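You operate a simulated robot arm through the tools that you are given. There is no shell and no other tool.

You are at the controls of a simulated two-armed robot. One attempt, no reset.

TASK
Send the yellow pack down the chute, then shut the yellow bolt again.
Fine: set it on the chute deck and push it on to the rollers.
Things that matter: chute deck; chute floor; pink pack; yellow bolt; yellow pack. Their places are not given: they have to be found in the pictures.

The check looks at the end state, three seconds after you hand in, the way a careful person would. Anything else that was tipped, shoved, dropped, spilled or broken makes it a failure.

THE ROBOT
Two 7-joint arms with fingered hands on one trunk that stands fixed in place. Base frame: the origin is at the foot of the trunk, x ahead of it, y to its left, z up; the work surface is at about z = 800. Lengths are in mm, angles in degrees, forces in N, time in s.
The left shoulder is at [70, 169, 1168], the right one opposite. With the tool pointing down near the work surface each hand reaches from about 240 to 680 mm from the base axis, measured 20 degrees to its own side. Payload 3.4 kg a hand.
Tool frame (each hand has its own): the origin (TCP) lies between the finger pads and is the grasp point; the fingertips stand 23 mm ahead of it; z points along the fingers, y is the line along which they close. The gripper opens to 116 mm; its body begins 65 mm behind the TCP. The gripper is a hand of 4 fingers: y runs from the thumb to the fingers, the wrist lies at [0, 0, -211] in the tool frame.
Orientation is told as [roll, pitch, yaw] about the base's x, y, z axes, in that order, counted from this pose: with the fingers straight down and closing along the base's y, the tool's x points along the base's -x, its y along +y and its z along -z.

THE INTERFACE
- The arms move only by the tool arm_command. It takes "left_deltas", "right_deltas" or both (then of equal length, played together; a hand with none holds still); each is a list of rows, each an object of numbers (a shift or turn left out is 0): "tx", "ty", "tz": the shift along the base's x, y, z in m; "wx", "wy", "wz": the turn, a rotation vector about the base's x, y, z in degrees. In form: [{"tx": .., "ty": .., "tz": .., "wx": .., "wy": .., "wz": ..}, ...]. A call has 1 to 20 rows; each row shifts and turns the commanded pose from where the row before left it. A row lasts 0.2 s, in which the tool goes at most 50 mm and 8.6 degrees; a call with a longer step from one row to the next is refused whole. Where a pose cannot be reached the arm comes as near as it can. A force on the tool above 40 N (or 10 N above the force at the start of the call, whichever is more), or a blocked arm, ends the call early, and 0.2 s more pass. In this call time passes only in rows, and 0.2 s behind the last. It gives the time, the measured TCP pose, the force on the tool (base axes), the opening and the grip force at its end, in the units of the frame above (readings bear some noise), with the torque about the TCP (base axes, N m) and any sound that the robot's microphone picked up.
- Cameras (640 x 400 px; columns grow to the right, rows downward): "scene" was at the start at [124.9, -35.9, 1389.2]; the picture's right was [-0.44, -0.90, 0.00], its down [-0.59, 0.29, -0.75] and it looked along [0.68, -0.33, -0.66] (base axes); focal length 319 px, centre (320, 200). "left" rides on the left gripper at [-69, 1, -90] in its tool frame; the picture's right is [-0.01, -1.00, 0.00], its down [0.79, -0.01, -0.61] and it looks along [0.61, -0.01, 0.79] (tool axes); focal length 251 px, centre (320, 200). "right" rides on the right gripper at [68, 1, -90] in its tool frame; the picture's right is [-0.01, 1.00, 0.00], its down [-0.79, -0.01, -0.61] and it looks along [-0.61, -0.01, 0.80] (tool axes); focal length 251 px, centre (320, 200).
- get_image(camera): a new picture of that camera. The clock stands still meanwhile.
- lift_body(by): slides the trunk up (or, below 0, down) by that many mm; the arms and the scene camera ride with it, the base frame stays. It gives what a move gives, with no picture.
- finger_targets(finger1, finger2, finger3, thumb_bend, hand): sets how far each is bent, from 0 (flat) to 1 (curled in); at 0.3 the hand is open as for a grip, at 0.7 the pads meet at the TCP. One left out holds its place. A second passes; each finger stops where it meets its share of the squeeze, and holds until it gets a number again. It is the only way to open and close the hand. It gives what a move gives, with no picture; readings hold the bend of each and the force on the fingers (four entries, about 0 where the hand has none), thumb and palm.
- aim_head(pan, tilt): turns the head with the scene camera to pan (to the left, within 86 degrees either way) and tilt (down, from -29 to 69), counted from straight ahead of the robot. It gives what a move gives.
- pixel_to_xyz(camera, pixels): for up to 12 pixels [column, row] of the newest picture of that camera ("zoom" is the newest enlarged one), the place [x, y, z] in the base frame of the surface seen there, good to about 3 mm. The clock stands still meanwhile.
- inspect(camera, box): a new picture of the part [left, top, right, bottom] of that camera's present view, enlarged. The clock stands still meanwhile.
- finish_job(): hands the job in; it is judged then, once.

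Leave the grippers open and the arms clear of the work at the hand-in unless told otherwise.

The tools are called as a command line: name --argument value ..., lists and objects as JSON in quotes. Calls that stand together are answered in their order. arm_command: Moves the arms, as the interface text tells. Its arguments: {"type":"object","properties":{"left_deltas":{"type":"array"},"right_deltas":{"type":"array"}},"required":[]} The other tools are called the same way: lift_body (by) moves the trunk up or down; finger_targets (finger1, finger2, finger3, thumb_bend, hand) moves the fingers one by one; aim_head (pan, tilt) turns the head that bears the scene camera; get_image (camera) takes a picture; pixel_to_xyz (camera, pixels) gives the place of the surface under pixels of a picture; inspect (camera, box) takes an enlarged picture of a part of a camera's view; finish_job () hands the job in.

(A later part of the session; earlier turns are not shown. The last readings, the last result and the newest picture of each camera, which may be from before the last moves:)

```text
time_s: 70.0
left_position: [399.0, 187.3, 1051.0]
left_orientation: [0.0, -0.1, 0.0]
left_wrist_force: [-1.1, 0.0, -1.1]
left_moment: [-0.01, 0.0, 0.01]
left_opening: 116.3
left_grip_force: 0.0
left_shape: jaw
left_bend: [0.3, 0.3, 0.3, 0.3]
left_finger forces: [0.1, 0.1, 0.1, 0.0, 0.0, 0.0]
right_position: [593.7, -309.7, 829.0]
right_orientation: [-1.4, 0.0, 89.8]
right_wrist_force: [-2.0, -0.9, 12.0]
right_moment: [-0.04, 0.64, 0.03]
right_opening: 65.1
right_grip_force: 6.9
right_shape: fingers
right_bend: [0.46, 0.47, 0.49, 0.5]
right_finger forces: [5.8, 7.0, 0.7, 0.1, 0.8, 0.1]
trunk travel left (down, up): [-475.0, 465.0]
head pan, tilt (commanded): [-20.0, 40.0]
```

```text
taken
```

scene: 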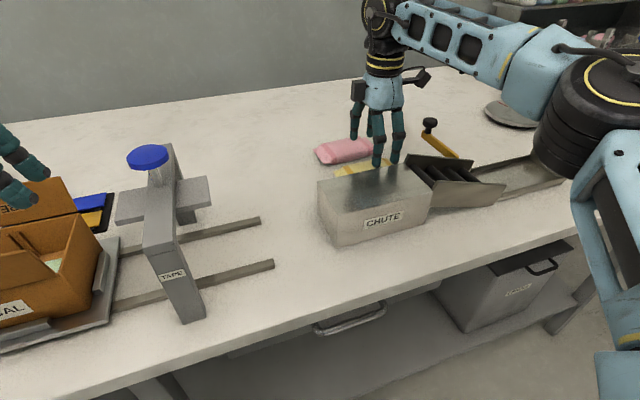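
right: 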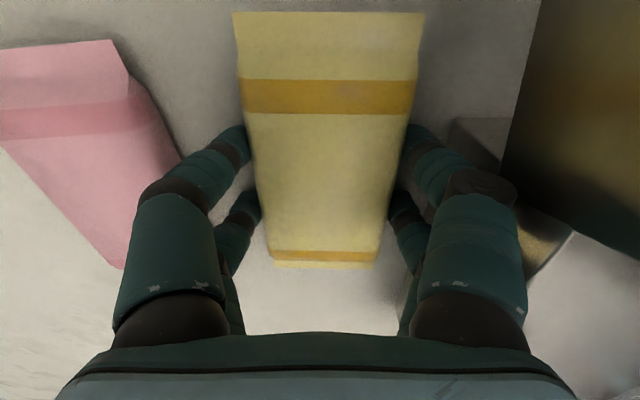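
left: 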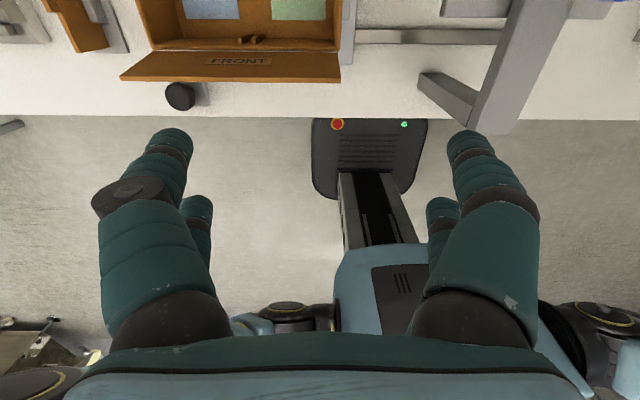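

Fingers 1 and 2 press the table (12 N upward), and contact on the pack begins at 65 mm. I'll raise 3 mm and then squeeze.

arm_command --right_deltas '[{"tz": 0.003}]'

finger_targets --hand "right" --finger1 0.6 --finger2 0.6 --finger3 0.6 --thumb_bend 0.6

get_image --camera "right"

```text
time_s: 70.4
left_position: [399.9, 188.3, 1049.4]
left_orientation: [0.0, 0.1, 0.0]
left_wrist_force: [-0.2, -0.8, 1.5]
left_moment: [0.02, 0.01, 0.0]
left_opening: 116.0
left_grip_force: 0.1
left_shape: jaw
left_bend: [0.3, 0.3, 0.3, 0.3]
left_finger forces: [0.1, 0.1, 0.1, 0.1, 0.0, 0.1]
right_position: [596.5, -309.7, 830.9]
right_orientation: [-1.3, 0.0, 89.8]
right_wrist_force: [-0.6, 0.4, -0.4]
right_moment: [-0.02, 0.0, 0.0]
right_opening: 64.4
right_grip_force: 3.1
right_shape: fingers
right_bend: [0.47, 0.47, 0.48, 0.49]
right_finger forces: [1.6, 1.4, 1.4, 0.1, 1.7, 0.0]
trunk travel left (down, up): [-475.0, 465.0]
head pan, tilt (commanded): [-20.0, 40.0]
```

```text
time_s: 71.4
left_position: [400.9, 186.4, 1051.2]
left_orientation: [0.0, 0.0, 0.0]
left_wrist_force: [0.2, 0.2, -0.9]
left_moment: [0.02, -0.01, 0.03]
left_opening: 115.8
left_grip_force: 0.1
left_shape: jaw
left_bend: [0.3, 0.3, 0.3, 0.3]
left_finger forces: [0.0, 0.1, 0.1, 0.0, 0.1, 0.0]
right_position: [594.8, -309.2, 831.0]
right_orientation: [-1.4, -0.1, 89.8]
right_wrist_force: [-0.4, 0.0, 0.3]
right_moment: [0.02, 0.01, 0.02]
right_opening: 62.2
right_grip_force: 15.8
right_shape: fingers
right_bend: [0.47, 0.47, 0.51, 0.52]
right_finger forces: [7.9, 7.6, 6.1, 0.1, 9.5, 0.0]
trunk travel left (down, up): [-475.0, 465.0]
head pan, tilt (commanded): [-20.0, 40.0]
```

```text
taken
```

right: 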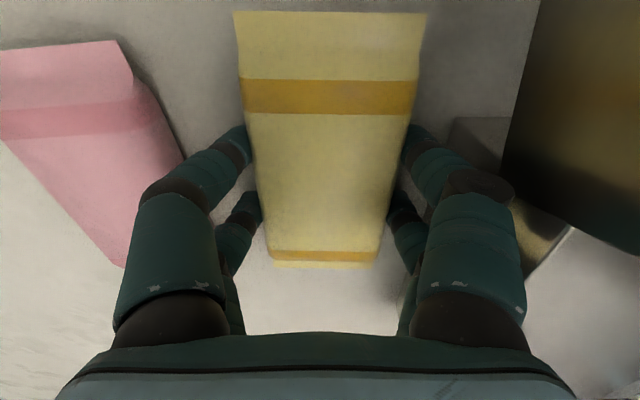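

A balanced grip: 15.8 N with all four digits on the pack's sides. Test lift of 12 mm, slowly.

arm_command --right_deltas '[{"tz": 0.003}, {"tz": 0.004}, {"tz": 0.005}]'

get_image --camera "right"

inspect --camera "scene" --box '[310, 70, 450, 200]'

```text
time_s: 72.2
left_position: [401.3, 187.0, 1051.0]
left_orientation: [0.0, 0.1, -0.1]
left_wrist_force: [0.4, 0.3, 1.0]
left_moment: [-0.01, -0.02, -0.02]
left_opening: 116.0
left_grip_force: 0.1
left_shape: jaw
left_bend: [0.3, 0.3, 0.3, 0.3]
left_finger forces: [0.0, 0.0, 0.0, 0.0, 0.1, 0.0]
right_position: [595.9, -310.2, 842.2]
right_orientation: [-1.3, 0.0, 89.8]
right_wrist_force: [0.6, 0.6, 0.5]
right_moment: [0.01, 0.03, 0.02]
right_opening: 61.9
right_grip_force: 15.7
right_shape: fingers
right_bend: [0.47, 0.47, 0.51, 0.52]
right_finger forces: [7.9, 7.6, 6.1, 0.0, 9.5, 0.1]
trunk travel left (down, up): [-475.0, 465.0]
head pan, tilt (commanded): [-20.0, 40.0]
```

```text
taken
```

right: 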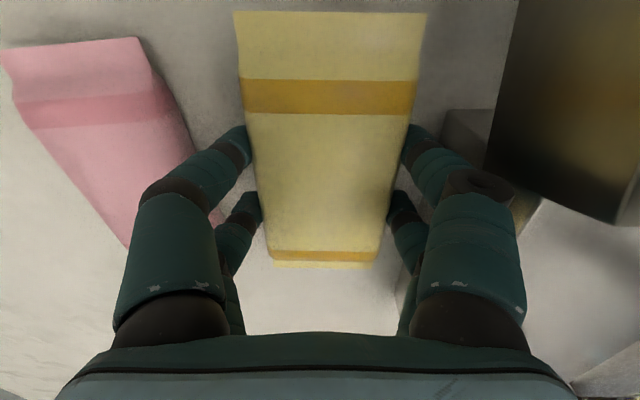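

```text
3.08 times, centred on (380, 135) of scene
```

zoom: 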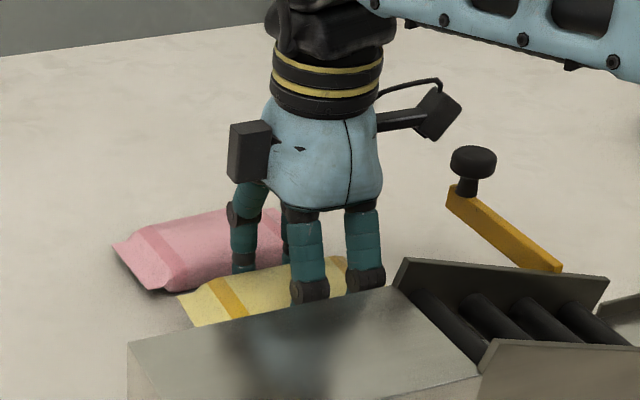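

The pack rises with the hand, steady in view while pink recedes. I'll lift on to z≈945, easing back in x near the top.

arm_command --right_deltas '[{"tz": 0.015}, {"tz": 0.02}, {"tz": 0.02}, {"tz": 0.02, "tx": -0.003}, {"tz": 0.015, "tx": -0.006}, {"tz": 0.013, "tx": -0.008}]'

get_image --camera "right"

get_image --camera "scene"

```text
time_s: 73.6
left_position: [400.2, 187.3, 1051.3]
left_orientation: [0.0, 0.0, 0.0]
left_wrist_force: [-0.3, -1.2, 0.6]
left_moment: [0.03, 0.02, 0.01]
left_opening: 116.0
left_grip_force: 0.1
left_shape: jaw
left_bend: [0.3, 0.3, 0.3, 0.3]
left_finger forces: [0.0, 0.0, 0.1, 0.0, 0.0, 0.0]
right_position: [579.6, -309.3, 943.5]
right_orientation: [-1.4, 0.0, 89.8]
right_wrist_force: [-0.1, 0.9, -0.1]
right_moment: [0.0, -0.04, 0.0]
right_opening: 61.8
right_grip_force: 16.0
right_shape: fingers
right_bend: [0.47, 0.47, 0.51, 0.52]
right_finger forces: [7.9, 7.6, 6.1, 0.1, 9.4, 0.0]
trunk travel left (down, up): [-475.0, 465.0]
head pan, tilt (commanded): [-20.0, 40.0]
```

```text
taken
```

right: 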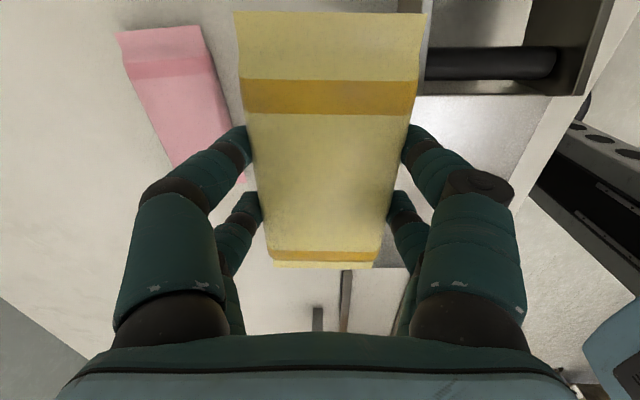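

```text
taken
```

scene: 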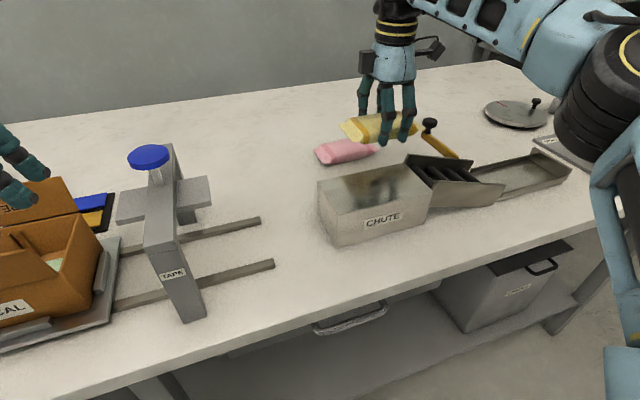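

The pack is well clear. I'll carry it over the deck centre (483, −250), keeping the height.

arm_command --right_deltas '[{"tx": -0.015, "ty": 0.009}, {"tx": -0.02, "ty": 0.0125}, {"tx": -0.02, "ty": 0.0125}, {"tx": -0.02, "ty": 0.0125}, {"tx": -0.021, "ty": 0.0125}]'

get_image --camera "right"

inspect --camera "scene" --box '[290, 80, 530, 250]'

```text
time_s: 74.8
left_position: [400.1, 187.4, 1050.7]
left_orientation: [0.0, 0.0, -0.1]
left_wrist_force: [-0.8, -0.1, -0.4]
left_moment: [0.01, -0.01, -0.02]
left_opening: 115.8
left_grip_force: 0.0
left_shape: jaw
left_bend: [0.3, 0.3, 0.3, 0.3]
left_finger forces: [0.1, 0.1, 0.1, 0.0, 0.1, 0.0]
right_position: [483.2, -249.2, 946.6]
right_orientation: [-1.3, 0.0, 89.8]
right_wrist_force: [0.1, 0.5, -0.2]
right_moment: [-0.03, 0.0, 0.0]
right_opening: 61.8
right_grip_force: 15.9
right_shape: fingers
right_bend: [0.47, 0.47, 0.51, 0.52]
right_finger forces: [7.9, 7.5, 6.1, 0.0, 9.4, 0.0]
trunk travel left (down, up): [-475.0, 465.0]
head pan, tilt (commanded): [-20.0, 40.0]
```

```text
taken
```

right: 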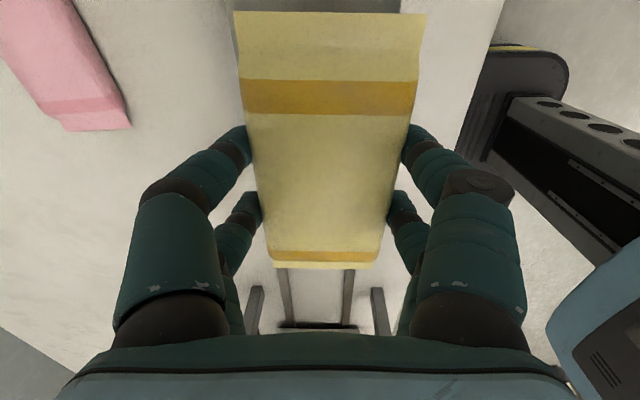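

```text
2.35 times, centred on (410, 165) of scene
```

zoom: 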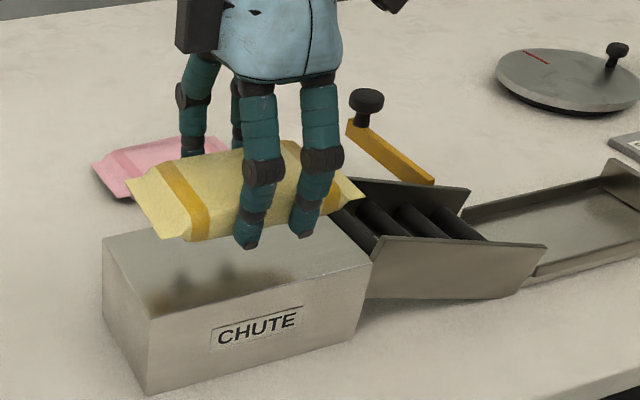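

The pack hangs over the deck. I'll measure the held pack's edges and both roller rails to centre it between them.

pixel_to_xyz --camera "right" --pixels '[[250, 100], [415, 100], [258, 150], [400, 150], [268, 240], [378, 240], [325, 150], [325, 20]]'

pixel_to_xyz --camera "zoom" --pixels '[[385, 239], [460, 243], [540, 246], [380, 181], [420, 184], [465, 189], [372, 268], [104, 245], [148, 310], [370, 262], [365, 225], [400, 225]]'

```text
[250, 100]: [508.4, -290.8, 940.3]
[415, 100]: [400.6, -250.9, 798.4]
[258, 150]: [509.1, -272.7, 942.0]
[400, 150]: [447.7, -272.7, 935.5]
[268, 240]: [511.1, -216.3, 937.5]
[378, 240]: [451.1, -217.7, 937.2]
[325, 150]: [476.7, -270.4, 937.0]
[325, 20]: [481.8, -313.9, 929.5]
```

```text
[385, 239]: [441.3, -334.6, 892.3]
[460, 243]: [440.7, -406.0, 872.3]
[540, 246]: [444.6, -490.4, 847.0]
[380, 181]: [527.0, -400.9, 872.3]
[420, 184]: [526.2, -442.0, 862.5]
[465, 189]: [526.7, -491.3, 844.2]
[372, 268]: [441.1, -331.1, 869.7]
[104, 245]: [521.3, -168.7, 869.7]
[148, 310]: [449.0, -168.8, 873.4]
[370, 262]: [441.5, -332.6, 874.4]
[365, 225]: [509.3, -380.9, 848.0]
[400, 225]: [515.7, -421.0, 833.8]
```

The held pack spans x≈449–511 and the rails span 441–527, so I need +3 mm in x. I'll shift that and lower until the pack is about 2 mm above the deck.

arm_command --right_deltas '[{"tx": 0.003, "tz": -0.012}, {"tz": -0.012}, {"tz": -0.01}, {"tz": -0.003}]'

inspect --camera "scene" --box '[310, 120, 490, 250]'

```text
time_s: 75.8
left_position: [400.9, 188.0, 1050.5]
left_orientation: [-0.1, 0.0, -0.1]
left_wrist_force: [-0.1, 0.4, 0.0]
left_moment: [0.02, -0.01, -0.04]
left_opening: 116.2
left_grip_force: 0.0
left_shape: jaw
left_bend: [0.3, 0.3, 0.3, 0.3]
left_finger forces: [0.1, 0.0, 0.1, 0.2, 0.0, 0.1]
right_position: [485.4, -248.5, 907.6]
right_orientation: [-1.4, 0.1, 89.8]
right_wrist_force: [-0.3, -0.3, -1.0]
right_moment: [0.0, 0.03, -0.01]
right_opening: 61.8
right_grip_force: 15.6
right_shape: fingers
right_bend: [0.47, 0.47, 0.51, 0.52]
right_finger forces: [7.9, 7.5, 6.0, 0.0, 9.5, 0.0]
trunk travel left (down, up): [-475.0, 465.0]
head pan, tilt (commanded): [-20.0, 40.0]
```

```text
3.08 times, centred on (400, 185) of scene
```

zoom: 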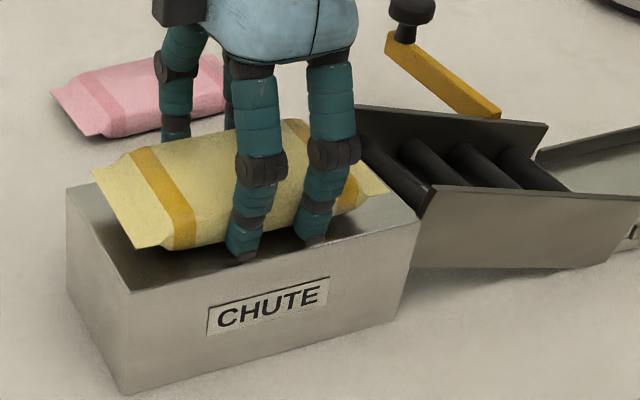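

Nearly down. I'll lower in small steps until the deck is felt.

arm_command --right_deltas '[{"tz": -0.002}, {"tz": -0.0015}]'

```text
time_s: 76.4
left_position: [400.1, 185.9, 1050.3]
left_orientation: [0.0, 0.0, 0.0]
left_wrist_force: [-0.6, 0.1, -1.1]
left_moment: [0.01, -0.03, 0.01]
left_opening: 115.7
left_grip_force: 0.0
left_shape: jaw
left_bend: [0.3, 0.3, 0.3, 0.3]
left_finger forces: [0.1, 0.0, 0.1, 0.0, 0.0, 0.0]
right_position: [485.7, -249.5, 904.1]
right_orientation: [-1.4, -0.1, 89.8]
right_wrist_force: [-0.2, -0.4, 0.5]
right_moment: [-0.02, 0.03, 0.03]
right_opening: 61.9
right_grip_force: 15.4
right_shape: fingers
right_bend: [0.47, 0.47, 0.51, 0.52]
right_finger forces: [7.9, 7.5, 6.0, 0.1, 9.4, 0.1]
trunk travel left (down, up): [-475.0, 465.0]
head pan, tilt (commanded): [-20.0, 40.0]
```

arm_command --right_deltas '[{"tz": -0.0015}, {"tz": -0.0015}]'

inspect --camera "scene" --box '[310, 130, 430, 230]'

```text
time_s: 77.0
left_position: [400.9, 186.6, 1050.3]
left_orientation: [0.0, -0.1, 0.1]
left_wrist_force: [0.4, 0.3, -0.1]
left_moment: [0.01, 0.02, -0.04]
left_opening: 115.9
left_grip_force: 0.0
left_shape: jaw
left_bend: [0.3, 0.3, 0.3, 0.3]
left_finger forces: [0.0, 0.1, 0.1, 0.0, 0.0, 0.0]
right_position: [484.5, -249.5, 903.1]
right_orientation: [-1.6, 0.0, 89.8]
right_wrist_force: [2.6, -0.4, 10.9]
right_moment: [-0.01, 0.28, 0.04]
right_opening: 61.7
right_grip_force: 17.9
right_shape: fingers
right_bend: [0.47, 0.47, 0.51, 0.52]
right_finger forces: [9.6, 9.2, 6.8, 0.0, 10.3, 0.0]
trunk travel left (down, up): [-475.0, 465.0]
head pan, tilt (commanded): [-20.0, 40.0]
```

```text
4.00 times, centred on (370, 180) of scene
```

zoom: 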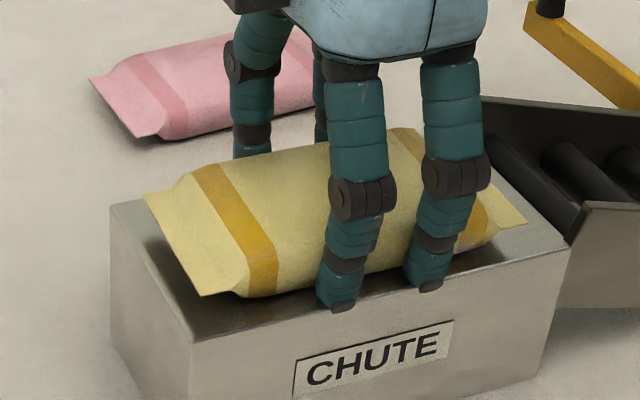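

Contact: 10.9 N upward, so the pack sits on the deck. I'll open the fingers just enough to release, then lift clear.

finger_targets --hand "right" --finger1 0.4 --finger2 0.4 --finger3 0.4 --thumb_bend 0.4

arm_command --right_deltas '[{"tz": 0.015}, {"tz": 0.025}, {"tz": 0.03}, {"tz": 0.03}]'

get_image --camera "right"

inspect --camera "scene" --box '[300, 120, 480, 250]'

```text
time_s: 78.0
left_position: [400.1, 186.9, 1051.0]
left_orientation: [0.0, 0.0, 0.1]
left_wrist_force: [1.1, -0.3, 0.4]
left_moment: [-0.03, 0.0, 0.01]
left_opening: 115.9
left_grip_force: 0.1
left_shape: jaw
left_bend: [0.3, 0.3, 0.3, 0.3]
left_finger forces: [0.0, 0.0, 0.1, 0.0, 0.0, 0.0]
right_position: [485.7, -249.2, 901.0]
right_orientation: [-1.4, -0.1, 89.8]
right_wrist_force: [0.0, 0.5, 0.6]
right_moment: [0.05, 0.0, 0.0]
right_opening: 87.2
right_grip_force: 0.0
right_shape: fingers
right_bend: [0.4, 0.4, 0.4, 0.4]
right_finger forces: [0.0, 0.1, 0.0, 0.0, 0.0, 0.0]
trunk travel left (down, up): [-475.0, 465.0]
head pan, tilt (commanded): [-20.0, 40.0]
```

```text
time_s: 79.0
left_position: [400.8, 186.8, 1050.1]
left_orientation: [0.0, -0.1, 0.0]
left_wrist_force: [0.2, 1.2, -0.9]
left_moment: [-0.01, -0.05, -0.02]
left_opening: 115.8
left_grip_force: 0.1
left_shape: jaw
left_bend: [0.3, 0.3, 0.3, 0.3]
left_finger forces: [0.1, 0.0, 0.0, 0.0, 0.0, 0.1]
right_position: [486.9, -249.6, 1003.0]
right_orientation: [-1.3, 0.0, 89.8]
right_wrist_force: [0.6, 0.3, 0.1]
right_moment: [0.0, -0.01, 0.01]
right_opening: 87.6
right_grip_force: 0.0
right_shape: fingers
right_bend: [0.4, 0.4, 0.4, 0.4]
right_finger forces: [0.0, 0.1, 0.0, 0.1, 0.0, 0.1]
trunk travel left (down, up): [-475.0, 465.0]
head pan, tilt (commanded): [-20.0, 40.0]
```

```text
taken
```

right: 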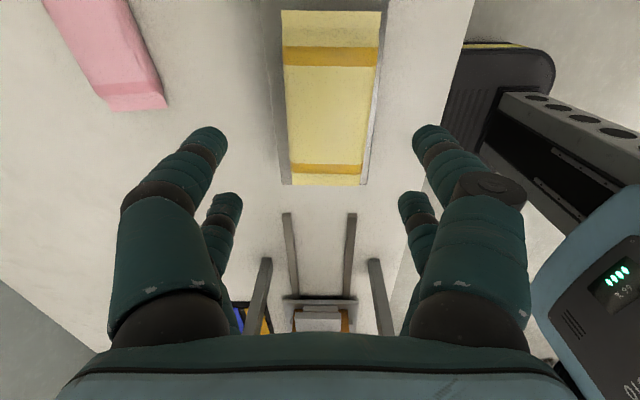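

```text
3.08 times, centred on (390, 185) of scene
```

zoom: 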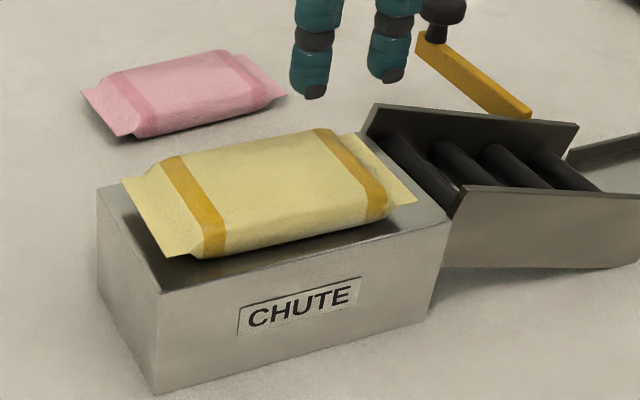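

The pack sits neatly on the deck. I'll measure its edges against the channel (inner faces about x 446–522).

pixel_to_xyz --camera "right" --pixels '[[284, 60], [376, 60], [289, 110], [372, 110], [291, 165], [363, 165], [284, 15], [378, 14], [293, 183], [360, 184], [325, 100], [325, 184]]'

pixel_to_xyz --camera "zoom" --pixels '[[128, 185], [165, 255], [345, 137], [412, 200], [205, 258], [382, 218], [165, 165], [320, 132], [270, 190], [110, 190], [300, 240], [440, 235]]'

```text
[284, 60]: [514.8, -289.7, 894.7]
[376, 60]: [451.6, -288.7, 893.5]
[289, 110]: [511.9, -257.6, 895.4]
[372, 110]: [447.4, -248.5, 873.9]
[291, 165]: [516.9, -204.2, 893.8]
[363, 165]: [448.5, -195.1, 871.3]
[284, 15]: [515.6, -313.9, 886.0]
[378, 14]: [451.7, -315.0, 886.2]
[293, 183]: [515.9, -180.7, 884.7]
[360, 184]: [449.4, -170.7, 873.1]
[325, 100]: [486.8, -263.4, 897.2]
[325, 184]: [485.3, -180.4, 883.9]
```

```text
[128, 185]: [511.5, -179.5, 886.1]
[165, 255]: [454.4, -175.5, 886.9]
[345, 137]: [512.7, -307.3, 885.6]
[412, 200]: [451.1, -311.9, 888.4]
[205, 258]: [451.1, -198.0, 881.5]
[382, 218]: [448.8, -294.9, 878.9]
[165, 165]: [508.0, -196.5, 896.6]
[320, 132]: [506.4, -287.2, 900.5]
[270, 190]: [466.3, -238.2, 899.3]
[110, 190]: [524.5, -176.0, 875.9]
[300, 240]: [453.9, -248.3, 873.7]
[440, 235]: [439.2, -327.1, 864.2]
```

The pack spans x≈451–516, centred and straight. Next I'll close the hand into a fist and move behind the pack's +y end, still high, to measure the pushing face.

finger_targets --hand "right" --finger1 0.68 --finger2 0.68 --finger3 0.68 --thumb_bend 0.68

arm_command --right_deltas '[{"ty": 0.025, "tz": -0.005}, {"ty": 0.03, "tz": -0.01}, {"ty": 0.03, "tz": -0.01}, {"ty": 0.027, "tz": -0.01, "tx": -0.002}]'

get_image --camera "right"

get_image --camera "scene"

```text
time_s: 80.0
left_position: [401.6, 187.7, 1049.7]
left_orientation: [0.0, 0.0, 0.0]
left_wrist_force: [0.6, -0.9, 0.1]
left_moment: [0.01, 0.0, -0.01]
left_opening: 116.0
left_grip_force: 0.0
left_shape: jaw
left_bend: [0.3, 0.3, 0.3, 0.3]
left_finger forces: [0.1, 0.0, 0.0, 0.0, 0.1, 0.1]
right_position: [486.9, -249.6, 1001.5]
right_orientation: [-1.5, 0.0, 89.8]
right_wrist_force: [0.0, 0.1, -0.9]
right_moment: [0.02, 0.01, 0.0]
right_opening: 7.1
right_grip_force: 0.1
right_shape: fingers
right_bend: [0.68, 0.68, 0.68, 0.68]
right_finger forces: [0.1, 0.1, 0.0, 0.1, 0.0, 0.0]
trunk travel left (down, up): [-475.0, 465.0]
head pan, tilt (commanded): [-20.0, 40.0]
```

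```text
time_s: 81.0
left_position: [401.8, 185.5, 1050.1]
left_orientation: [0.0, 0.1, 0.0]
left_wrist_force: [0.6, 0.9, 0.7]
left_moment: [0.01, 0.02, 0.0]
left_opening: 116.0
left_grip_force: 0.0
left_shape: jaw
left_bend: [0.3, 0.3, 0.3, 0.3]
left_finger forces: [0.0, 0.0, 0.1, 0.0, 0.1, 0.0]
right_position: [485.8, -149.3, 969.5]
right_orientation: [-1.4, 0.0, 89.6]
right_wrist_force: [-0.3, 0.3, -0.4]
right_moment: [0.0, -0.01, 0.03]
right_opening: 7.1
right_grip_force: 0.1
right_shape: fingers
right_bend: [0.68, 0.68, 0.68, 0.68]
right_finger forces: [0.0, 0.0, 0.0, 0.0, 0.0, 0.1]
right hand out of reach, approached as far as the arm can: row 4
trunk travel left (down, up): [-475.0, 465.0]
head pan, tilt (commanded): [-20.0, 40.0]
```

```text
taken
```

right: 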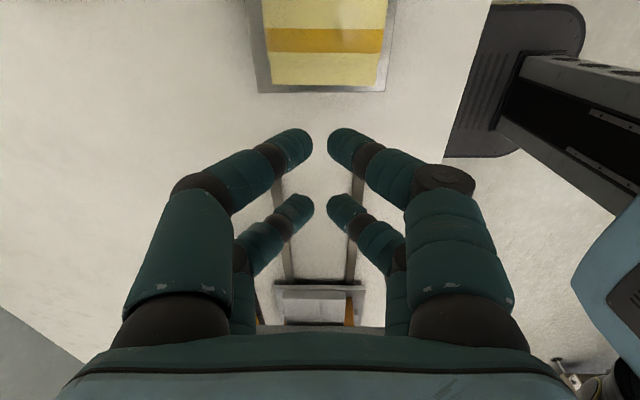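

```text
taken
```

scene: 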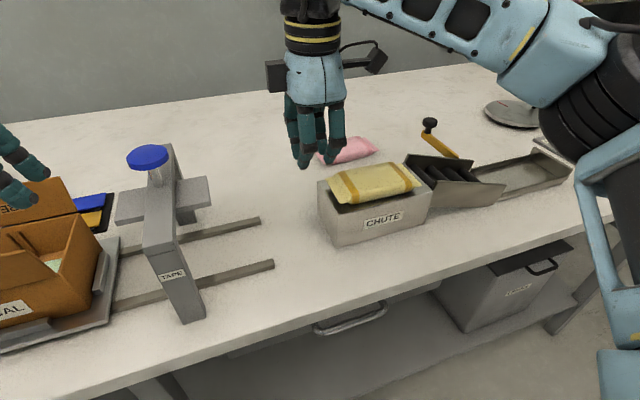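

At this height the reach ends at y≈−149, and lower down it allows a bit more. I'll measure the front fingertips and the pack's end.

pixel_to_xyz --camera "right" --pixels '[[297, 135], [345, 135], [300, 148], [342, 148], [280, 130], [365, 135], [325, 84], [300, 84], [350, 83], [320, 91]]'

```text
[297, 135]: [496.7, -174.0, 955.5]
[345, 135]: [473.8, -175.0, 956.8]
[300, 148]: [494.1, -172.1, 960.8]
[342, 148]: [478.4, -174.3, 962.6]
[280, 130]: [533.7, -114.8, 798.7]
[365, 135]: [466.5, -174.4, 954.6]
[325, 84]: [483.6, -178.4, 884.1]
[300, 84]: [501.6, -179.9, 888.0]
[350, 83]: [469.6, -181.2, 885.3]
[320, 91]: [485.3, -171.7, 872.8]
```

The pushing face is 26 mm ahead of the TCP, at y −175, and the pack's end is at y −178. I'll descend while moving +y 11 mm so the fingers come down behind the pack, with tips just above deck height.

arm_command --right_deltas '[{"ty": 0.004, "tz": -0.02}, {"ty": 0.006, "tz": -0.015}, {"ty": 0.003, "tz": -0.012}, {"tz": -0.012}, {"tz": -0.007}]'

get_image --camera "right"

inspect --camera "scene" --box '[270, 110, 450, 250]'

```text
time_s: 82.2
left_position: [401.2, 187.6, 1051.0]
left_orientation: [-0.1, 0.1, 0.0]
left_wrist_force: [0.9, -0.1, -0.4]
left_moment: [0.01, 0.0, -0.05]
left_opening: 116.0
left_grip_force: 0.0
left_shape: jaw
left_bend: [0.3, 0.3, 0.3, 0.3]
left_finger forces: [0.0, 0.0, 0.0, 0.0, 0.1, 0.1]
right_position: [484.3, -135.9, 904.0]
right_orientation: [-1.4, 0.0, 89.8]
right_wrist_force: [-0.4, 0.0, -0.8]
right_moment: [-0.03, 0.0, 0.01]
right_opening: 6.7
right_grip_force: 0.1
right_shape: fingers
right_bend: [0.68, 0.68, 0.68, 0.68]
right_finger forces: [0.0, 0.0, 0.1, 0.0, 0.0, 0.0]
trunk travel left (down, up): [-475.0, 465.0]
head pan, tilt (commanded): [-20.0, 40.0]
```

```text
taken
```

right: 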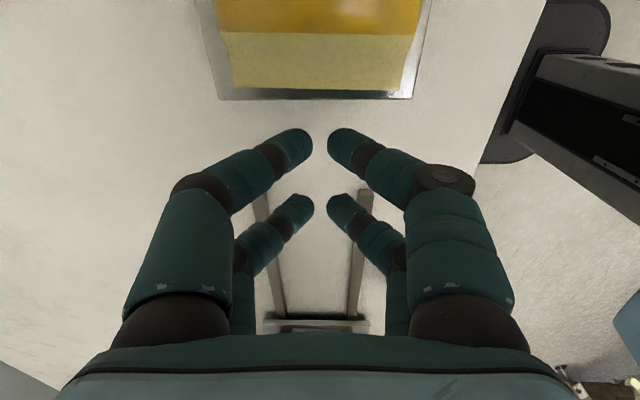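

```text
2.86 times, centred on (360, 180) of scene
```

zoom: 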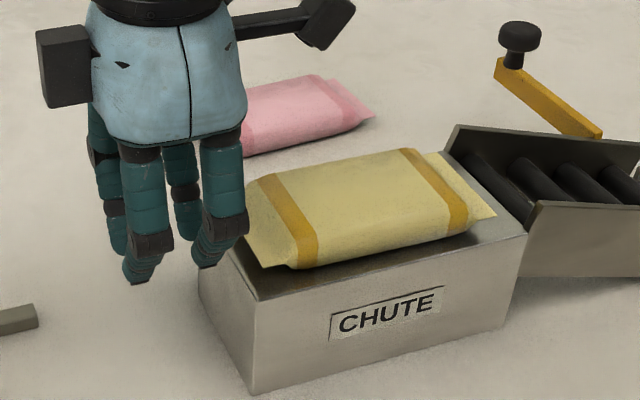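

The fist is right behind the pack at deck height. I'll push −y slowly, 60 mm first, then look.

arm_command --right_deltas '[{"ty": -0.007}, {"ty": -0.007}, {"ty": -0.007}, {"ty": -0.008}, {"ty": -0.008}, {"ty": -0.008}, {"ty": -0.008}, {"ty": -0.008}]'

get_image --camera "right"

inspect --camera "scene" --box '[300, 110, 500, 250]'

```text
time_s: 84.0
left_position: [399.7, 186.9, 1048.7]
left_orientation: [0.0, -0.1, 0.1]
left_wrist_force: [-0.1, -1.0, 0.2]
left_moment: [-0.02, 0.01, -0.03]
left_opening: 115.7
left_grip_force: 0.0
left_shape: jaw
left_bend: [0.3, 0.3, 0.3, 0.3]
left_finger forces: [0.1, 0.1, 0.1, 0.1, 0.1, 0.0]
right_position: [483.6, -197.0, 904.0]
right_orientation: [-1.4, 0.0, 89.8]
right_wrist_force: [0.1, -0.5, 0.3]
right_moment: [0.02, 0.02, 0.02]
right_opening: 6.9
right_grip_force: 0.0
right_shape: fingers
right_bend: [0.68, 0.68, 0.68, 0.68]
right_finger forces: [0.1, 0.0, 0.0, 0.1, 0.0, 0.0]
trunk travel left (down, up): [-475.0, 465.0]
head pan, tilt (commanded): [-20.0, 40.0]
```

```text
taken
```

right: 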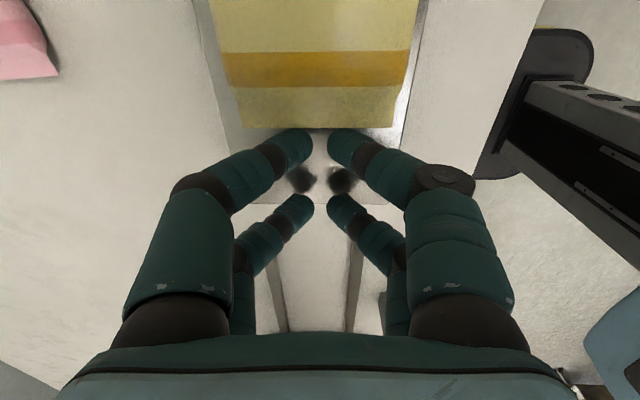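

```text
2.86 times, centred on (400, 180) of scene
```

zoom: 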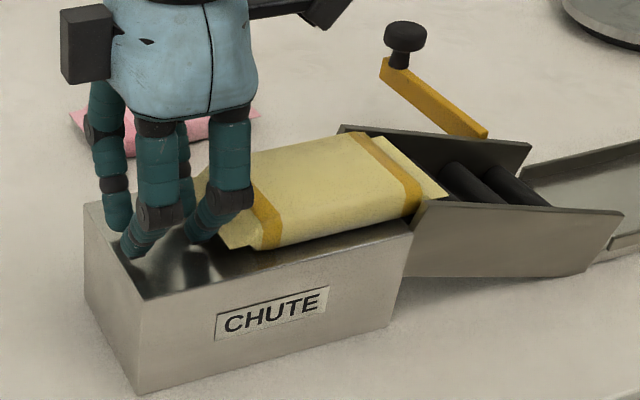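

The pack moves straight and its nose is entering between the rails. I'll keep pushing another 70 mm.

arm_command --right_deltas '[{"ty": -0.007}, {"ty": -0.007}, {"ty": -0.007}, {"ty": -0.007}, {"ty": -0.007}, {"ty": -0.007}, {"ty": -0.007}, {"ty": -0.007}, {"ty": -0.007}, {"ty": -0.007}]'

get_image --camera "right"

inspect --camera "scene" --box '[320, 110, 560, 250]'

```text
time_s: 86.2
left_position: [400.6, 186.7, 1050.6]
left_orientation: [0.1, -0.1, 0.1]
left_wrist_force: [-0.2, 0.4, -0.2]
left_moment: [-0.01, -0.01, -0.03]
left_opening: 116.0
left_grip_force: 0.0
left_shape: jaw
left_bend: [0.3, 0.3, 0.3, 0.3]
left_finger forces: [0.0, 0.1, 0.0, 0.1, 0.1, 0.1]
right_position: [482.8, -266.5, 903.5]
right_orientation: [-1.3, -0.1, 89.8]
right_wrist_force: [0.5, -0.5, -0.5]
right_moment: [-0.04, -0.05, -0.03]
right_opening: 7.0
right_grip_force: 0.0
right_shape: fingers
right_bend: [0.68, 0.68, 0.68, 0.68]
right_finger forces: [0.1, 0.1, 0.0, 0.0, 0.0, 0.0]
trunk travel left (down, up): [-475.0, 465.0]
head pan, tilt (commanded): [-20.0, 40.0]
```

```text
taken
```

right: 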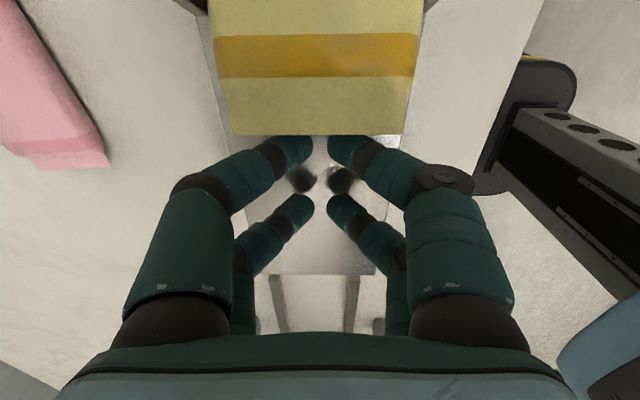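

```text
2.67 times, centred on (440, 180) of scene
```

zoom: 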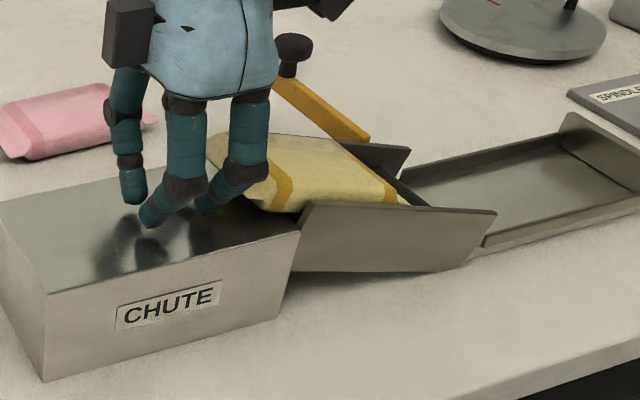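

The pack is now tipping onto the rollers and its tail is at y≈−293. I'll push on 40 mm more, to the deck's edge.

arm_command --right_deltas '[{"ty": -0.008}, {"ty": -0.008}, {"ty": -0.008}, {"ty": -0.008}, {"ty": -0.007}]'

get_image --camera "right"

inspect --camera "scene" --box '[320, 110, 590, 250]'

```text
time_s: 87.4
left_position: [401.0, 186.0, 1050.3]
left_orientation: [0.1, -0.1, 0.0]
left_wrist_force: [-0.4, -0.4, 0.4]
left_moment: [0.0, -0.01, -0.02]
left_opening: 116.3
left_grip_force: 0.1
left_shape: jaw
left_bend: [0.3, 0.3, 0.3, 0.3]
left_finger forces: [0.1, 0.0, 0.0, 0.0, 0.0, 0.0]
right_position: [483.3, -306.2, 902.5]
right_orientation: [-1.4, -0.1, 89.7]
right_wrist_force: [0.0, 0.7, 0.2]
right_moment: [-0.03, 0.01, -0.03]
right_opening: 7.1
right_grip_force: 0.0
right_shape: fingers
right_bend: [0.68, 0.68, 0.68, 0.68]
right_finger forces: [0.0, 0.1, 0.1, 0.0, 0.1, 0.0]
trunk travel left (down, up): [-475.0, 465.0]
head pan, tilt (commanded): [-20.0, 40.0]
```

```text
taken
```

right: 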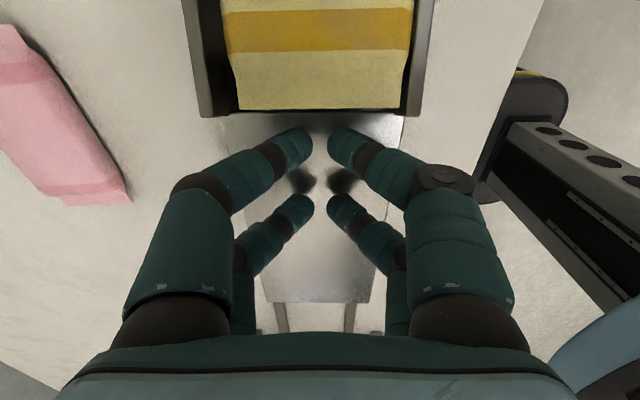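

```text
2.37 times, centred on (455, 180) of scene
```

zoom: 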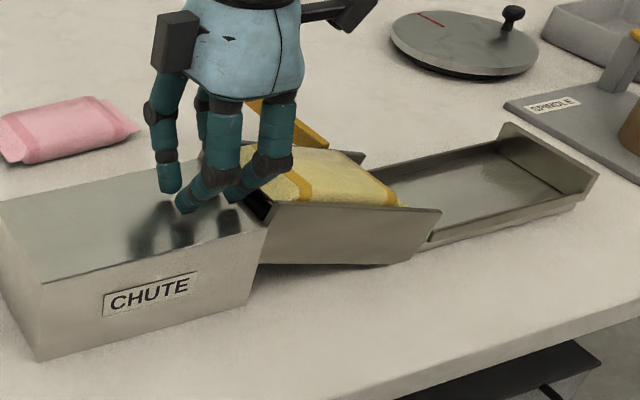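

The pack has left the fingers and is on the rollers. I'll raise the hand clear and let time pass, then look.

arm_command --right_deltas '[{"tz": 0.01}, {"tz": 0.02}, {"tz": 0.03}, {"tz": 0.03}, {}, {}, {}]'

get_image --camera "right"

get_image --camera "scene"

```text
time_s: 89.0
left_position: [400.8, 187.5, 1050.9]
left_orientation: [0.1, 0.0, 0.0]
left_wrist_force: [0.5, -0.1, 0.6]
left_moment: [-0.03, -0.04, 0.0]
left_opening: 115.9
left_grip_force: 0.0
left_shape: jaw
left_bend: [0.3, 0.3, 0.3, 0.3]
left_finger forces: [0.0, 0.1, 0.0, 0.1, 0.0, 0.0]
right_position: [481.4, -306.2, 992.0]
right_orientation: [-1.4, 0.1, 89.8]
right_wrist_force: [-0.7, 0.4, 0.5]
right_moment: [-0.02, 0.03, 0.0]
right_opening: 7.1
right_grip_force: 0.0
right_shape: fingers
right_bend: [0.68, 0.68, 0.68, 0.68]
right_finger forces: [0.0, 0.0, 0.0, 0.1, 0.0, 0.0]
trunk travel left (down, up): [-475.0, 465.0]
head pan, tilt (commanded): [-20.0, 40.0]
```

```text
taken
```

right: 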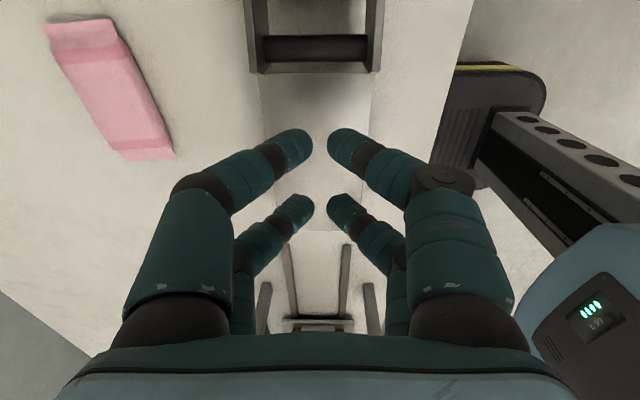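

```text
taken
```

scene: 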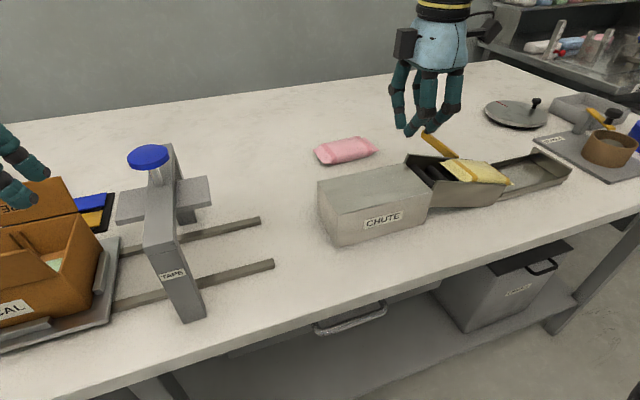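

The pack is on its way down, now near (478,171). I'll let a little more time pass with the hand still.

arm_command --right_deltas '[{}, {}, {}, {}, {}, {}]'

inspect --camera "scene" --box '[390, 110, 600, 230]'

```text
time_s: 90.4
left_position: [400.5, 187.7, 1050.0]
left_orientation: [0.0, 0.0, 0.0]
left_wrist_force: [0.4, -0.4, 0.2]
left_moment: [0.02, -0.03, -0.01]
left_opening: 115.7
left_grip_force: 0.1
left_shape: jaw
left_bend: [0.3, 0.3, 0.3, 0.3]
left_finger forces: [0.1, 0.0, 0.0, 0.1, 0.0, 0.0]
right_position: [481.1, -305.2, 990.6]
right_orientation: [-1.4, 0.0, 89.8]
right_wrist_force: [-0.1, -0.5, 0.6]
right_moment: [-0.02, -0.01, 0.01]
right_opening: 6.8
right_grip_force: 0.0
right_shape: fingers
right_bend: [0.68, 0.68, 0.68, 0.68]
right_finger forces: [0.0, 0.1, 0.1, 0.1, 0.0, 0.1]
trunk travel left (down, up): [-475.0, 465.0]
head pan, tilt (commanded): [-20.0, 40.0]
```

```text
3.05 times, centred on (495, 170) of scene
```

zoom: 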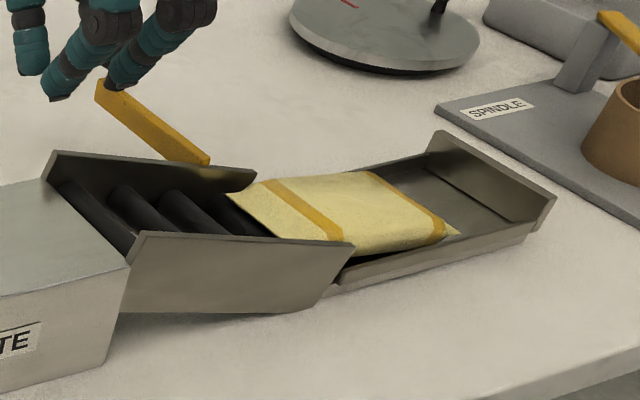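

The pack has slid further; its nose is on the tray floor and its tail is at the last roller. I'll wait a little more to see whether it keeps moving.

arm_command --right_deltas '[{}, {}, {}, {}, {}]'

inspect --camera "scene" --box '[390, 110, 600, 230]'

pixel_to_xyz --camera "zoom" --pixels '[[232, 195], [335, 242], [270, 190], [370, 175], [455, 233], [435, 235], [360, 210], [205, 165], [440, 160], [400, 245], [540, 205], [250, 190]]'

```text
time_s: 91.6
left_position: [400.2, 186.8, 1048.9]
left_orientation: [-0.1, 0.0, 0.0]
left_wrist_force: [-0.1, 0.4, 0.2]
left_moment: [0.02, -0.01, -0.01]
left_opening: 115.9
left_grip_force: 0.1
left_shape: jaw
left_bend: [0.3, 0.3, 0.3, 0.3]
left_finger forces: [0.0, 0.0, 0.0, 0.0, 0.0, 0.0]
right_position: [482.1, -307.2, 991.7]
right_orientation: [-1.4, 0.0, 89.8]
right_wrist_force: [0.5, 0.8, -0.3]
right_moment: [-0.04, 0.01, 0.01]
right_opening: 6.8
right_grip_force: 0.0
right_shape: fingers
right_bend: [0.68, 0.68, 0.68, 0.68]
right_finger forces: [0.0, 0.1, 0.1, 0.1, 0.0, 0.0]
trunk travel left (down, up): [-475.0, 465.0]
head pan, tilt (commanded): [-20.0, 40.0]
```

```text
3.05 times, centred on (495, 170) of scene
```

zoom: 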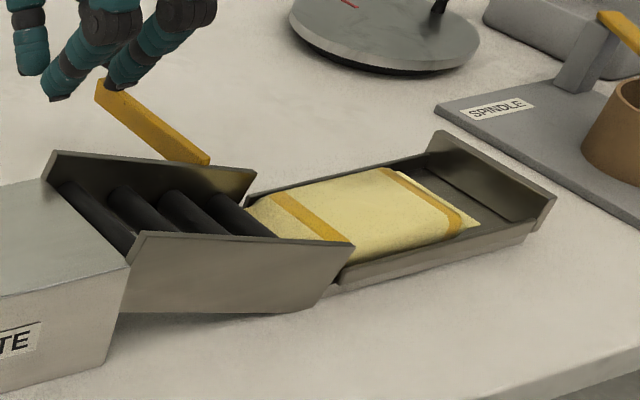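

```text
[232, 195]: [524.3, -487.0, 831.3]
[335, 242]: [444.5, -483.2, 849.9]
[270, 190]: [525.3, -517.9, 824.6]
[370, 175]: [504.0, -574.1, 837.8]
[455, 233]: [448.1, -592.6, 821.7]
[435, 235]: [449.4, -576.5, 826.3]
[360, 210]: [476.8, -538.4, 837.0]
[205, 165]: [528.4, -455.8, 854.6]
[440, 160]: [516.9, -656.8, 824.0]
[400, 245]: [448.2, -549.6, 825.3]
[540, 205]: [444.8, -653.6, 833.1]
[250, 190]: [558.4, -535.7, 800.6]
```

It's now flat on the tray floor (top z 837), with its nose near y −605. I'll wait once more, then check whether it has settled.

arm_command --right_deltas '[{}, {}, {}, {}, {}, {}, {}]'

inspect --camera "scene" --box '[390, 110, 600, 230]'

pixel_to_xyz --camera "zoom" --pixels '[[260, 205], [275, 200], [290, 215], [300, 225], [320, 235], [395, 172], [478, 222], [465, 215], [410, 180], [340, 205], [270, 230], [240, 215]]'

```text
time_s: 93.2
left_position: [401.6, 186.8, 1049.9]
left_orientation: [0.1, 0.0, 0.0]
left_wrist_force: [0.8, -0.2, -0.2]
left_moment: [-0.01, 0.01, -0.02]
left_opening: 116.0
left_grip_force: 0.0
left_shape: jaw
left_bend: [0.3, 0.3, 0.3, 0.3]
left_finger forces: [0.1, 0.0, 0.0, 0.1, 0.0, 0.0]
right_position: [482.1, -306.5, 991.4]
right_orientation: [-1.4, 0.0, 89.8]
right_wrist_force: [0.1, 0.1, -0.2]
right_moment: [0.02, -0.01, -0.01]
right_opening: 7.1
right_grip_force: 0.0
right_shape: fingers
right_bend: [0.68, 0.68, 0.68, 0.68]
right_finger forces: [0.1, 0.1, 0.0, 0.0, 0.0, 0.0]
trunk travel left (down, up): [-475.0, 465.0]
head pan, tilt (commanded): [-20.0, 40.0]
```

```text
3.05 times, centred on (495, 170) of scene
```

zoom: 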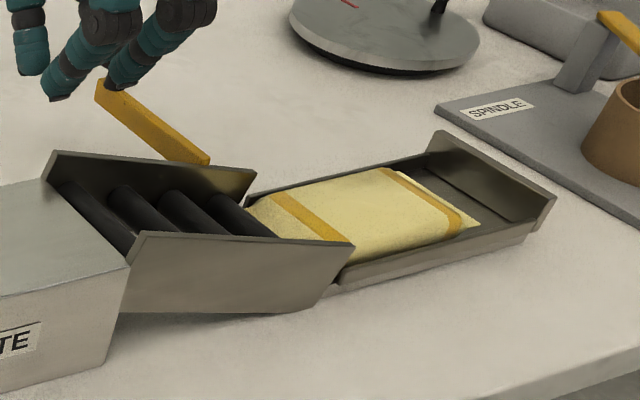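

```text
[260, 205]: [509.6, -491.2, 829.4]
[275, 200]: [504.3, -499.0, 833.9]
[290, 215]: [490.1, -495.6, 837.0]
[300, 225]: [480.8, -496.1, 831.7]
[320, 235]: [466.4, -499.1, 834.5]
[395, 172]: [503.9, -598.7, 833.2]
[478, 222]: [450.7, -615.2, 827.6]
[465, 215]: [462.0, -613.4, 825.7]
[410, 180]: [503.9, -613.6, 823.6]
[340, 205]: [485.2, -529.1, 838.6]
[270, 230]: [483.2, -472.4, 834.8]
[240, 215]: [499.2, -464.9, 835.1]
```

The pack has settled flat on the chute floor, past the bolt: nose y≈−615, tail y≈−477, bolt at −455. Now for shutting the bolt: I'll turn the hand back to yaw 0 up here, with the fingers at 0.48.

arm_command --right_deltas '[{"wz": -8.16, "tz": 0.003}, {"wz": -8.16}, {"wz": -8.16}, {"wz": -8.16}, {"wz": -8.16}, {"wz": -8.16}, {"wz": -8.16}, {"wz": -8.16}, {"wz": -8.16}, {"wz": -8.16}, {"wz": -8.16}]'

finger_targets --hand "right" --finger1 0.46 --finger2 0.46 --finger3 0.46 --thumb_bend 0.46

arm_command --right_deltas '[{"tx": 0.025, "ty": -0.025, "wy": -4}, {"tx": 0.025, "ty": -0.025, "wy": -4}, {"tx": 0.025, "ty": -0.025, "wy": -4}, {"tx": 0.025, "ty": -0.025, "wy": -4}, {"tx": 0.025, "ty": -0.025, "wy": -4}, {"tx": 0.018, "ty": -0.025, "wy": -4}]'

get_image --camera "right"

get_image --camera "scene"

```text
time_s: 95.6
left_position: [400.9, 186.9, 1049.7]
left_orientation: [0.1, 0.0, 0.1]
left_wrist_force: [0.0, 1.0, -0.4]
left_moment: [-0.04, -0.02, 0.02]
left_opening: 115.7
left_grip_force: 0.0
left_shape: jaw
left_bend: [0.3, 0.3, 0.3, 0.3]
left_finger forces: [0.0, 0.0, 0.1, 0.0, 0.0, 0.1]
right_position: [483.4, -306.5, 997.2]
right_orientation: [-1.4, -0.1, -0.1]
right_wrist_force: [0.6, 1.2, -0.8]
right_moment: [0.01, 0.0, 0.03]
right_opening: 7.1
right_grip_force: 0.0
right_shape: fingers
right_bend: [0.68, 0.68, 0.68, 0.68]
right_finger forces: [0.0, 0.0, 0.1, 0.0, 0.1, 0.0]
trunk travel left (down, up): [-475.0, 465.0]
head pan, tilt (commanded): [-20.0, 40.0]
```

```text
time_s: 96.6
left_position: [401.2, 187.5, 1050.0]
left_orientation: [0.0, -0.1, 0.0]
left_wrist_force: [-0.2, 0.1, -0.7]
left_moment: [0.0, -0.01, -0.01]
left_opening: 115.9
left_grip_force: 0.0
left_shape: jaw
left_bend: [0.3, 0.3, 0.3, 0.3]
left_finger forces: [0.0, 0.0, 0.0, 0.0, 0.0, 0.1]
right_position: [482.8, -306.1, 997.5]
right_orientation: [-1.4, 0.0, 0.0]
right_wrist_force: [-0.2, 0.3, -0.1]
right_moment: [-0.03, 0.01, -0.02]
right_opening: 69.5
right_grip_force: 0.1
right_shape: fingers
right_bend: [0.46, 0.46, 0.46, 0.46]
right_finger forces: [0.0, 0.1, 0.0, 0.0, 0.0, 0.0]
trunk travel left (down, up): [-475.0, 465.0]
head pan, tilt (commanded): [-20.0, 40.0]
```

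```text
time_s: 98.0
left_position: [401.7, 186.1, 1050.1]
left_orientation: [0.0, -0.1, 0.0]
left_wrist_force: [-0.2, -0.3, 0.5]
left_moment: [0.01, 0.03, 0.01]
left_opening: 115.8
left_grip_force: 0.2
left_shape: jaw
left_bend: [0.3, 0.3, 0.3, 0.3]
left_finger forces: [0.0, 0.1, 0.0, 0.0, 0.1, 0.0]
right_position: [628.4, -456.0, 998.0]
right_orientation: [-1.4, -24.1, 0.1]
right_wrist_force: [0.7, -0.1, 0.3]
right_moment: [0.01, 0.05, -0.02]
right_opening: 69.6
right_grip_force: 0.1
right_shape: fingers
right_bend: [0.46, 0.46, 0.46, 0.46]
right_finger forces: [0.0, 0.0, 0.0, 0.0, 0.0, 0.0]
trunk travel left (down, up): [-475.0, 465.0]
head pan, tilt (commanded): [-20.0, 40.0]
```

```text
taken
```

right: 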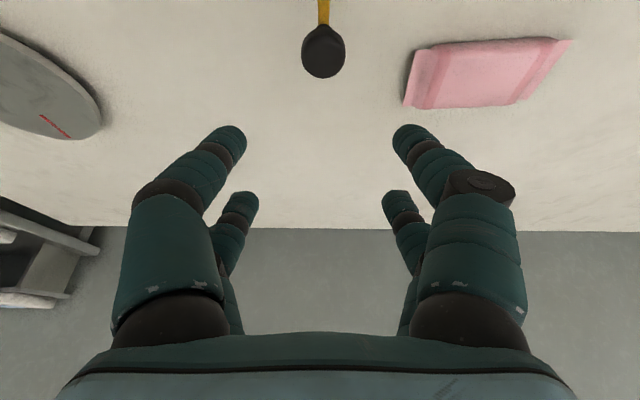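

```text
taken
```

scene: 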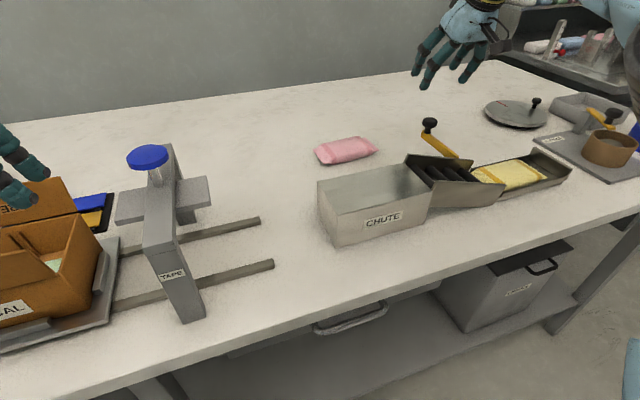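

The hand is above the open bolt and the knob is at (323,50), in line in y. I'll measure the knob before descending.

pixel_to_xyz --camera "right" --pixels '[[323, 45], [306, 50], [341, 50], [323, 70], [323, 28], [323, 10]]'

inspect --camera "scene" --box '[400, 100, 600, 220]'

pixel_to_xyz --camera "zoom" --pixels '[[95, 78], [97, 60], [75, 75], [110, 75], [265, 220], [320, 260], [245, 230], [435, 180], [470, 230], [380, 215], [300, 245], [280, 250]]'

```text
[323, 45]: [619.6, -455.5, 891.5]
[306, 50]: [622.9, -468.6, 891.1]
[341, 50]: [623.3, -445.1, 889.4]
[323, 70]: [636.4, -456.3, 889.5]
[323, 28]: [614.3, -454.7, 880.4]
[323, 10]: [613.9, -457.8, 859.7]
```

```text
3.20 times, centred on (500, 160) of scene
```

zoom: 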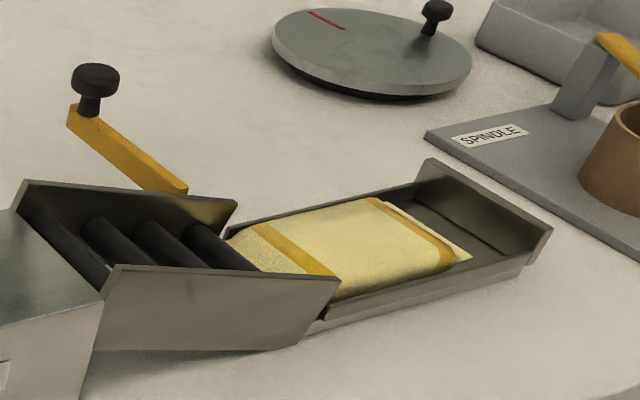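

```text
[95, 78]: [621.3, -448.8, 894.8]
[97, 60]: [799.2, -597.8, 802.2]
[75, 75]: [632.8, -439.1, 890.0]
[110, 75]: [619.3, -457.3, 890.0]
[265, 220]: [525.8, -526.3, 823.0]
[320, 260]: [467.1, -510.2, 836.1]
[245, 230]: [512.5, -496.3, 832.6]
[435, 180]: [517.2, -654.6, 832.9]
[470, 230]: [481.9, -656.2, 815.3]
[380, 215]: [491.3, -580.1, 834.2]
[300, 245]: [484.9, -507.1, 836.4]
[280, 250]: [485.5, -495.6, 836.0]
```

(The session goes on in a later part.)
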